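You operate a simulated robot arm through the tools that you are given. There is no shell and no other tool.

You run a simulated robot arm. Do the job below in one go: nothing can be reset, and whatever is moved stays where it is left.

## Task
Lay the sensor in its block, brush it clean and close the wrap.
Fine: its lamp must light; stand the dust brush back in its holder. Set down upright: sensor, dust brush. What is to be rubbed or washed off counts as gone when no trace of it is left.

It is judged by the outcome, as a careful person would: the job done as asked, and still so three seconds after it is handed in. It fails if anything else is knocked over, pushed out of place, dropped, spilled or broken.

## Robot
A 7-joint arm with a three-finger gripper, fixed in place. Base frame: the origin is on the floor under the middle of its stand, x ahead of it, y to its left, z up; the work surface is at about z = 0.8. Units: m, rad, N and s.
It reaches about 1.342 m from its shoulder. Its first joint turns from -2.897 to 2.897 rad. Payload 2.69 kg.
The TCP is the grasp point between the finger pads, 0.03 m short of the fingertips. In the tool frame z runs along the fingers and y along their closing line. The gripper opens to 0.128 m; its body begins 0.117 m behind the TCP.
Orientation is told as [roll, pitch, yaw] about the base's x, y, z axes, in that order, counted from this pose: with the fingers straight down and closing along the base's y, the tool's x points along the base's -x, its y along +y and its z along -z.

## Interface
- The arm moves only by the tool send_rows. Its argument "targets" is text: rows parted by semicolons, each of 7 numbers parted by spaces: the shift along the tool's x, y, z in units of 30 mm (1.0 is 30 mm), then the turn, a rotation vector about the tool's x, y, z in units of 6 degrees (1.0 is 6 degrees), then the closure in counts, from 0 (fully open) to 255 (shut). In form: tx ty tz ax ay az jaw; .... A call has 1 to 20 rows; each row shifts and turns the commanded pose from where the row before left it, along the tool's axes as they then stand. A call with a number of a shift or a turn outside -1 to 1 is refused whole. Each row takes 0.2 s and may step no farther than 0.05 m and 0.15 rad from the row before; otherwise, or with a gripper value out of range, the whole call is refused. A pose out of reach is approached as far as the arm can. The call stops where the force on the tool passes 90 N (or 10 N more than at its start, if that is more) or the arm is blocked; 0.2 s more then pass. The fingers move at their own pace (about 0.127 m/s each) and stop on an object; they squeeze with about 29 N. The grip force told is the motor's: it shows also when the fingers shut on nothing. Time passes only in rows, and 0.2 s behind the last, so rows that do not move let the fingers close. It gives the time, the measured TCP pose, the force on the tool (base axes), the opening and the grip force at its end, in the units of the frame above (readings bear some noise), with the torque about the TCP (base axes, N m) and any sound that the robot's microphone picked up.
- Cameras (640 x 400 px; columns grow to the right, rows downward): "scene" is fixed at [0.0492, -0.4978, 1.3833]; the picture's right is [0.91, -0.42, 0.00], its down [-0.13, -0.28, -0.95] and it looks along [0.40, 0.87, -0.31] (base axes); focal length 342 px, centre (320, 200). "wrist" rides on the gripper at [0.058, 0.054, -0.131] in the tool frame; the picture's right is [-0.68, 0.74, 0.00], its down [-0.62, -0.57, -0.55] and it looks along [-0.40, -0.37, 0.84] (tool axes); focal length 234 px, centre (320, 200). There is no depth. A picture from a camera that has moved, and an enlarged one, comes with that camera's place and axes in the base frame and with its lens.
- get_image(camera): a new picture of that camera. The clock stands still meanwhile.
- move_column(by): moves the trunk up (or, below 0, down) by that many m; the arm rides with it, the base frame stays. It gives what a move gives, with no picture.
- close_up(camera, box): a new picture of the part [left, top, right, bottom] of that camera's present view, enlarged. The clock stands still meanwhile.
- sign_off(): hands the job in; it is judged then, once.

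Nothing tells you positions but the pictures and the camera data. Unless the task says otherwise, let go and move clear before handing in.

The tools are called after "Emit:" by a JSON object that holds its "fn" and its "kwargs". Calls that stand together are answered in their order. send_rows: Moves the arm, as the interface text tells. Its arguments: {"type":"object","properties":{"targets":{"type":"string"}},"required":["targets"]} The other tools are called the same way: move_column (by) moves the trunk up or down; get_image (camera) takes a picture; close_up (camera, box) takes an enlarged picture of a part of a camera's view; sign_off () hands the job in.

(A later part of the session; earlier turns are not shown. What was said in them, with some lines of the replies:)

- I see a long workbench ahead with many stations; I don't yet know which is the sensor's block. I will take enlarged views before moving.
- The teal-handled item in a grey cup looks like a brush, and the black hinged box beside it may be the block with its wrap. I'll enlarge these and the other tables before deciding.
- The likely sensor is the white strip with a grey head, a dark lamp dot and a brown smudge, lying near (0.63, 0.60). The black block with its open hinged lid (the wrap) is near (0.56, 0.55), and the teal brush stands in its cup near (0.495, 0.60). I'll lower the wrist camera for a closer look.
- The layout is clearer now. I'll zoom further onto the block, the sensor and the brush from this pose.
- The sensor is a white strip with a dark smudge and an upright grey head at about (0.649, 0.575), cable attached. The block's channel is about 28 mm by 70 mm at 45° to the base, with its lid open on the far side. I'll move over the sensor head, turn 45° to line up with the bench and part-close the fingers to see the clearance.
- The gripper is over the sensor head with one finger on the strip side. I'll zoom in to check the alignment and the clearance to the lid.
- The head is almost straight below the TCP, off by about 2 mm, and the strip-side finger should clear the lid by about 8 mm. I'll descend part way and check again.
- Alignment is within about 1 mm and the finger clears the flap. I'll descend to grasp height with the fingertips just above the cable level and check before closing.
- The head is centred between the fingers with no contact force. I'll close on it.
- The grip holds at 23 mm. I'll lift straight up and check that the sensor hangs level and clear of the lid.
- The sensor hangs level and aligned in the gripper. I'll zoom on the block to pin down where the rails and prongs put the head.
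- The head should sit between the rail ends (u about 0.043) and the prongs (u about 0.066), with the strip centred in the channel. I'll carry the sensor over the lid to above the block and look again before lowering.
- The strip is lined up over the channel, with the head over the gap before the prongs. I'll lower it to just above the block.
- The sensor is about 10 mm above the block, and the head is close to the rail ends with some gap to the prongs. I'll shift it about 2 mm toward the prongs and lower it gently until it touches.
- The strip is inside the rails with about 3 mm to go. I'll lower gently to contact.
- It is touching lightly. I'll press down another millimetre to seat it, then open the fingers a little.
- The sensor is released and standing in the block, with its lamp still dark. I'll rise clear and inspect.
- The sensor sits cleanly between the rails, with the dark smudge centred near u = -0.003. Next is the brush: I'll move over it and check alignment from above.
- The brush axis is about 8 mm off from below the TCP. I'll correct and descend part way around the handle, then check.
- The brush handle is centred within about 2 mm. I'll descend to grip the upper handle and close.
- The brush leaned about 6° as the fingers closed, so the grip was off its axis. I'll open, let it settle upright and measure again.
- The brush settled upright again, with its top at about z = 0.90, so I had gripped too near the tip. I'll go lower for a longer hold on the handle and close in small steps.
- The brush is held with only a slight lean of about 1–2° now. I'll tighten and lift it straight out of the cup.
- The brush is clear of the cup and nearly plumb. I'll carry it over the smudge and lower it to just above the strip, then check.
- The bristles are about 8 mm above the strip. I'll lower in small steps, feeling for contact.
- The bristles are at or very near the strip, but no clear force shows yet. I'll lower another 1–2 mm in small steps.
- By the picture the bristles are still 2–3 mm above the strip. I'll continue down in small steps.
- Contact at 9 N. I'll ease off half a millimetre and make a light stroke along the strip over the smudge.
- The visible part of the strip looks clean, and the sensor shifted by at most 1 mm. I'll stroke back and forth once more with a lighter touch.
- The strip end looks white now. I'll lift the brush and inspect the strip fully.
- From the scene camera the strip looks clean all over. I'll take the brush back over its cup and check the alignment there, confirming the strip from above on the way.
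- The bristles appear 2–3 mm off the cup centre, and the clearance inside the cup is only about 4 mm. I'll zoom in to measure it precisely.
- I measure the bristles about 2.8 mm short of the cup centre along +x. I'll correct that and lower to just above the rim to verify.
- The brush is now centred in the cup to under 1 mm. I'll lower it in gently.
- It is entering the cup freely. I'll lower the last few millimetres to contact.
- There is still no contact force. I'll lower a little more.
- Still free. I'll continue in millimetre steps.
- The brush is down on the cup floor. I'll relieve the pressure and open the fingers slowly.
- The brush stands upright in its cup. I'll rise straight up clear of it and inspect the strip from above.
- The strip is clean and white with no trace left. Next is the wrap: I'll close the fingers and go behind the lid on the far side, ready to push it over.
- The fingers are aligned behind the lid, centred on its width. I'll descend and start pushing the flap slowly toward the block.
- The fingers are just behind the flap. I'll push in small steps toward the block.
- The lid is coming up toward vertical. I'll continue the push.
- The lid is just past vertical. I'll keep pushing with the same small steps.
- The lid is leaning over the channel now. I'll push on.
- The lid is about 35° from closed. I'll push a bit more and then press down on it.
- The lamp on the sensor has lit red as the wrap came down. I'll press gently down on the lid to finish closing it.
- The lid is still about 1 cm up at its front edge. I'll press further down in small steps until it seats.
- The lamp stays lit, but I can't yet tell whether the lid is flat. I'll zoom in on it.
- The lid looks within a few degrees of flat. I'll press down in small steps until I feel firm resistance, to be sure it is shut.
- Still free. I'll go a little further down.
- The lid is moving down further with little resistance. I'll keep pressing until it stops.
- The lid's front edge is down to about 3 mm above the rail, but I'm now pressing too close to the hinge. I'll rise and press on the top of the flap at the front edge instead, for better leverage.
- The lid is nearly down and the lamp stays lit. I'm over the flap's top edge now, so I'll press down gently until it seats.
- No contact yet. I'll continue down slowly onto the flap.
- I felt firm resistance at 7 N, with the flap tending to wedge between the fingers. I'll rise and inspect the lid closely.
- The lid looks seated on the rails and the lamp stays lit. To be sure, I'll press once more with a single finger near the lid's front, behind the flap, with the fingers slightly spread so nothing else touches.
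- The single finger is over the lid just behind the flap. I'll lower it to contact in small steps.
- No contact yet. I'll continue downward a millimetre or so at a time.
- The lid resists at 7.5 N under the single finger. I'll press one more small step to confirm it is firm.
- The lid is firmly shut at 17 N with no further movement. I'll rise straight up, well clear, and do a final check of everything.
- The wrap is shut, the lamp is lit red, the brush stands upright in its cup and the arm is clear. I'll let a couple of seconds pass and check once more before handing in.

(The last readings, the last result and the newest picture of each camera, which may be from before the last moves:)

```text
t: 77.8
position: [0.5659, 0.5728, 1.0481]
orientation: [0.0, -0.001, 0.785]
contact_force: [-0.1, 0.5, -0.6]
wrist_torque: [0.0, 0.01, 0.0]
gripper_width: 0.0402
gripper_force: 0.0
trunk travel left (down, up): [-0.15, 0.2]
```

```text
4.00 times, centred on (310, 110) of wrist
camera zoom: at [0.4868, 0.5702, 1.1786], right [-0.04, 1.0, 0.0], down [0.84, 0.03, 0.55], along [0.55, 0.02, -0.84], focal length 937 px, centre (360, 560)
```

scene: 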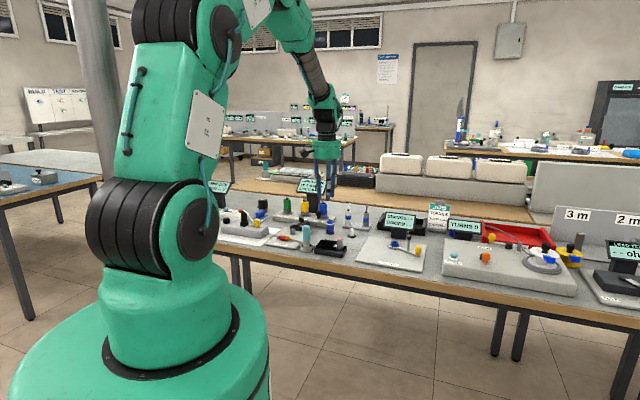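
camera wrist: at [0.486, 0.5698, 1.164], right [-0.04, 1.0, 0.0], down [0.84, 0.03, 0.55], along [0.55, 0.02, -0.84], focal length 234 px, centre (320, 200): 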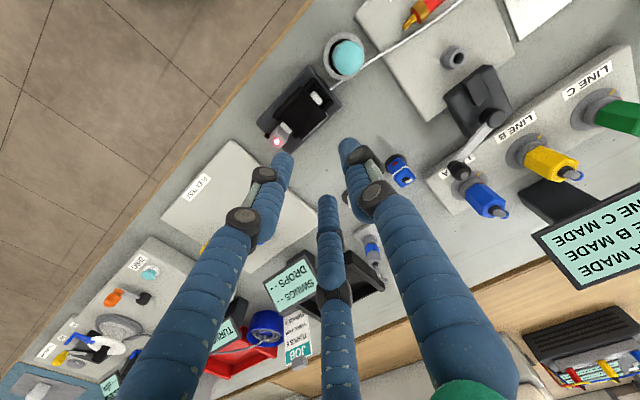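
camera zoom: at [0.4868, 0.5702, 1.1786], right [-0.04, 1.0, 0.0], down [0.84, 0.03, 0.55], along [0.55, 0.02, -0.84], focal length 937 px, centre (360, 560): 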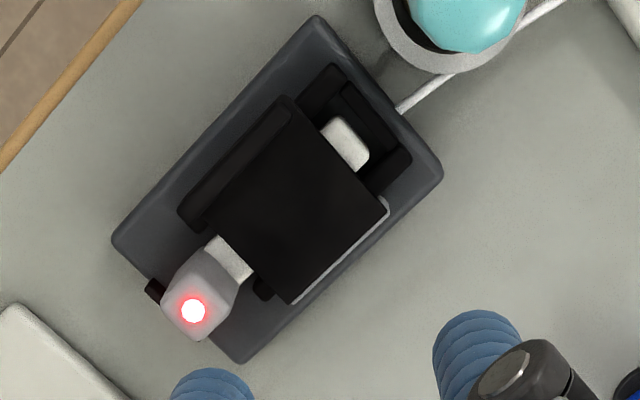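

Everything has held after three seconds. The sensor is upright in its block with the lamp lit, the wrap is closed, the brush stands in its holder and nothing else has moved, so I'm handing in.

Emit:
{"fn": "sign_off", "kwargs": {}}

```text
The job is handed in.
```

The sensor lies in its block, brushed clean, with the wrap closed and its lamp lit red. The dust brush stands upright in its holder. I saw nothing else knocked over or moved.

- **Cleaning:** the dark smudge was gone from the strip in close-up views from above and from the side, before I closed the wrap over it.
- **Wrap:** the lamp came on as the lid neared closed. I pressed the lid down until it was firm, at about 17 N.
- **Last check:** the lamp was still lit and nothing had moved after about three seconds of waiting with the arm clear. I handed in then; the hand-in gave no verdict.
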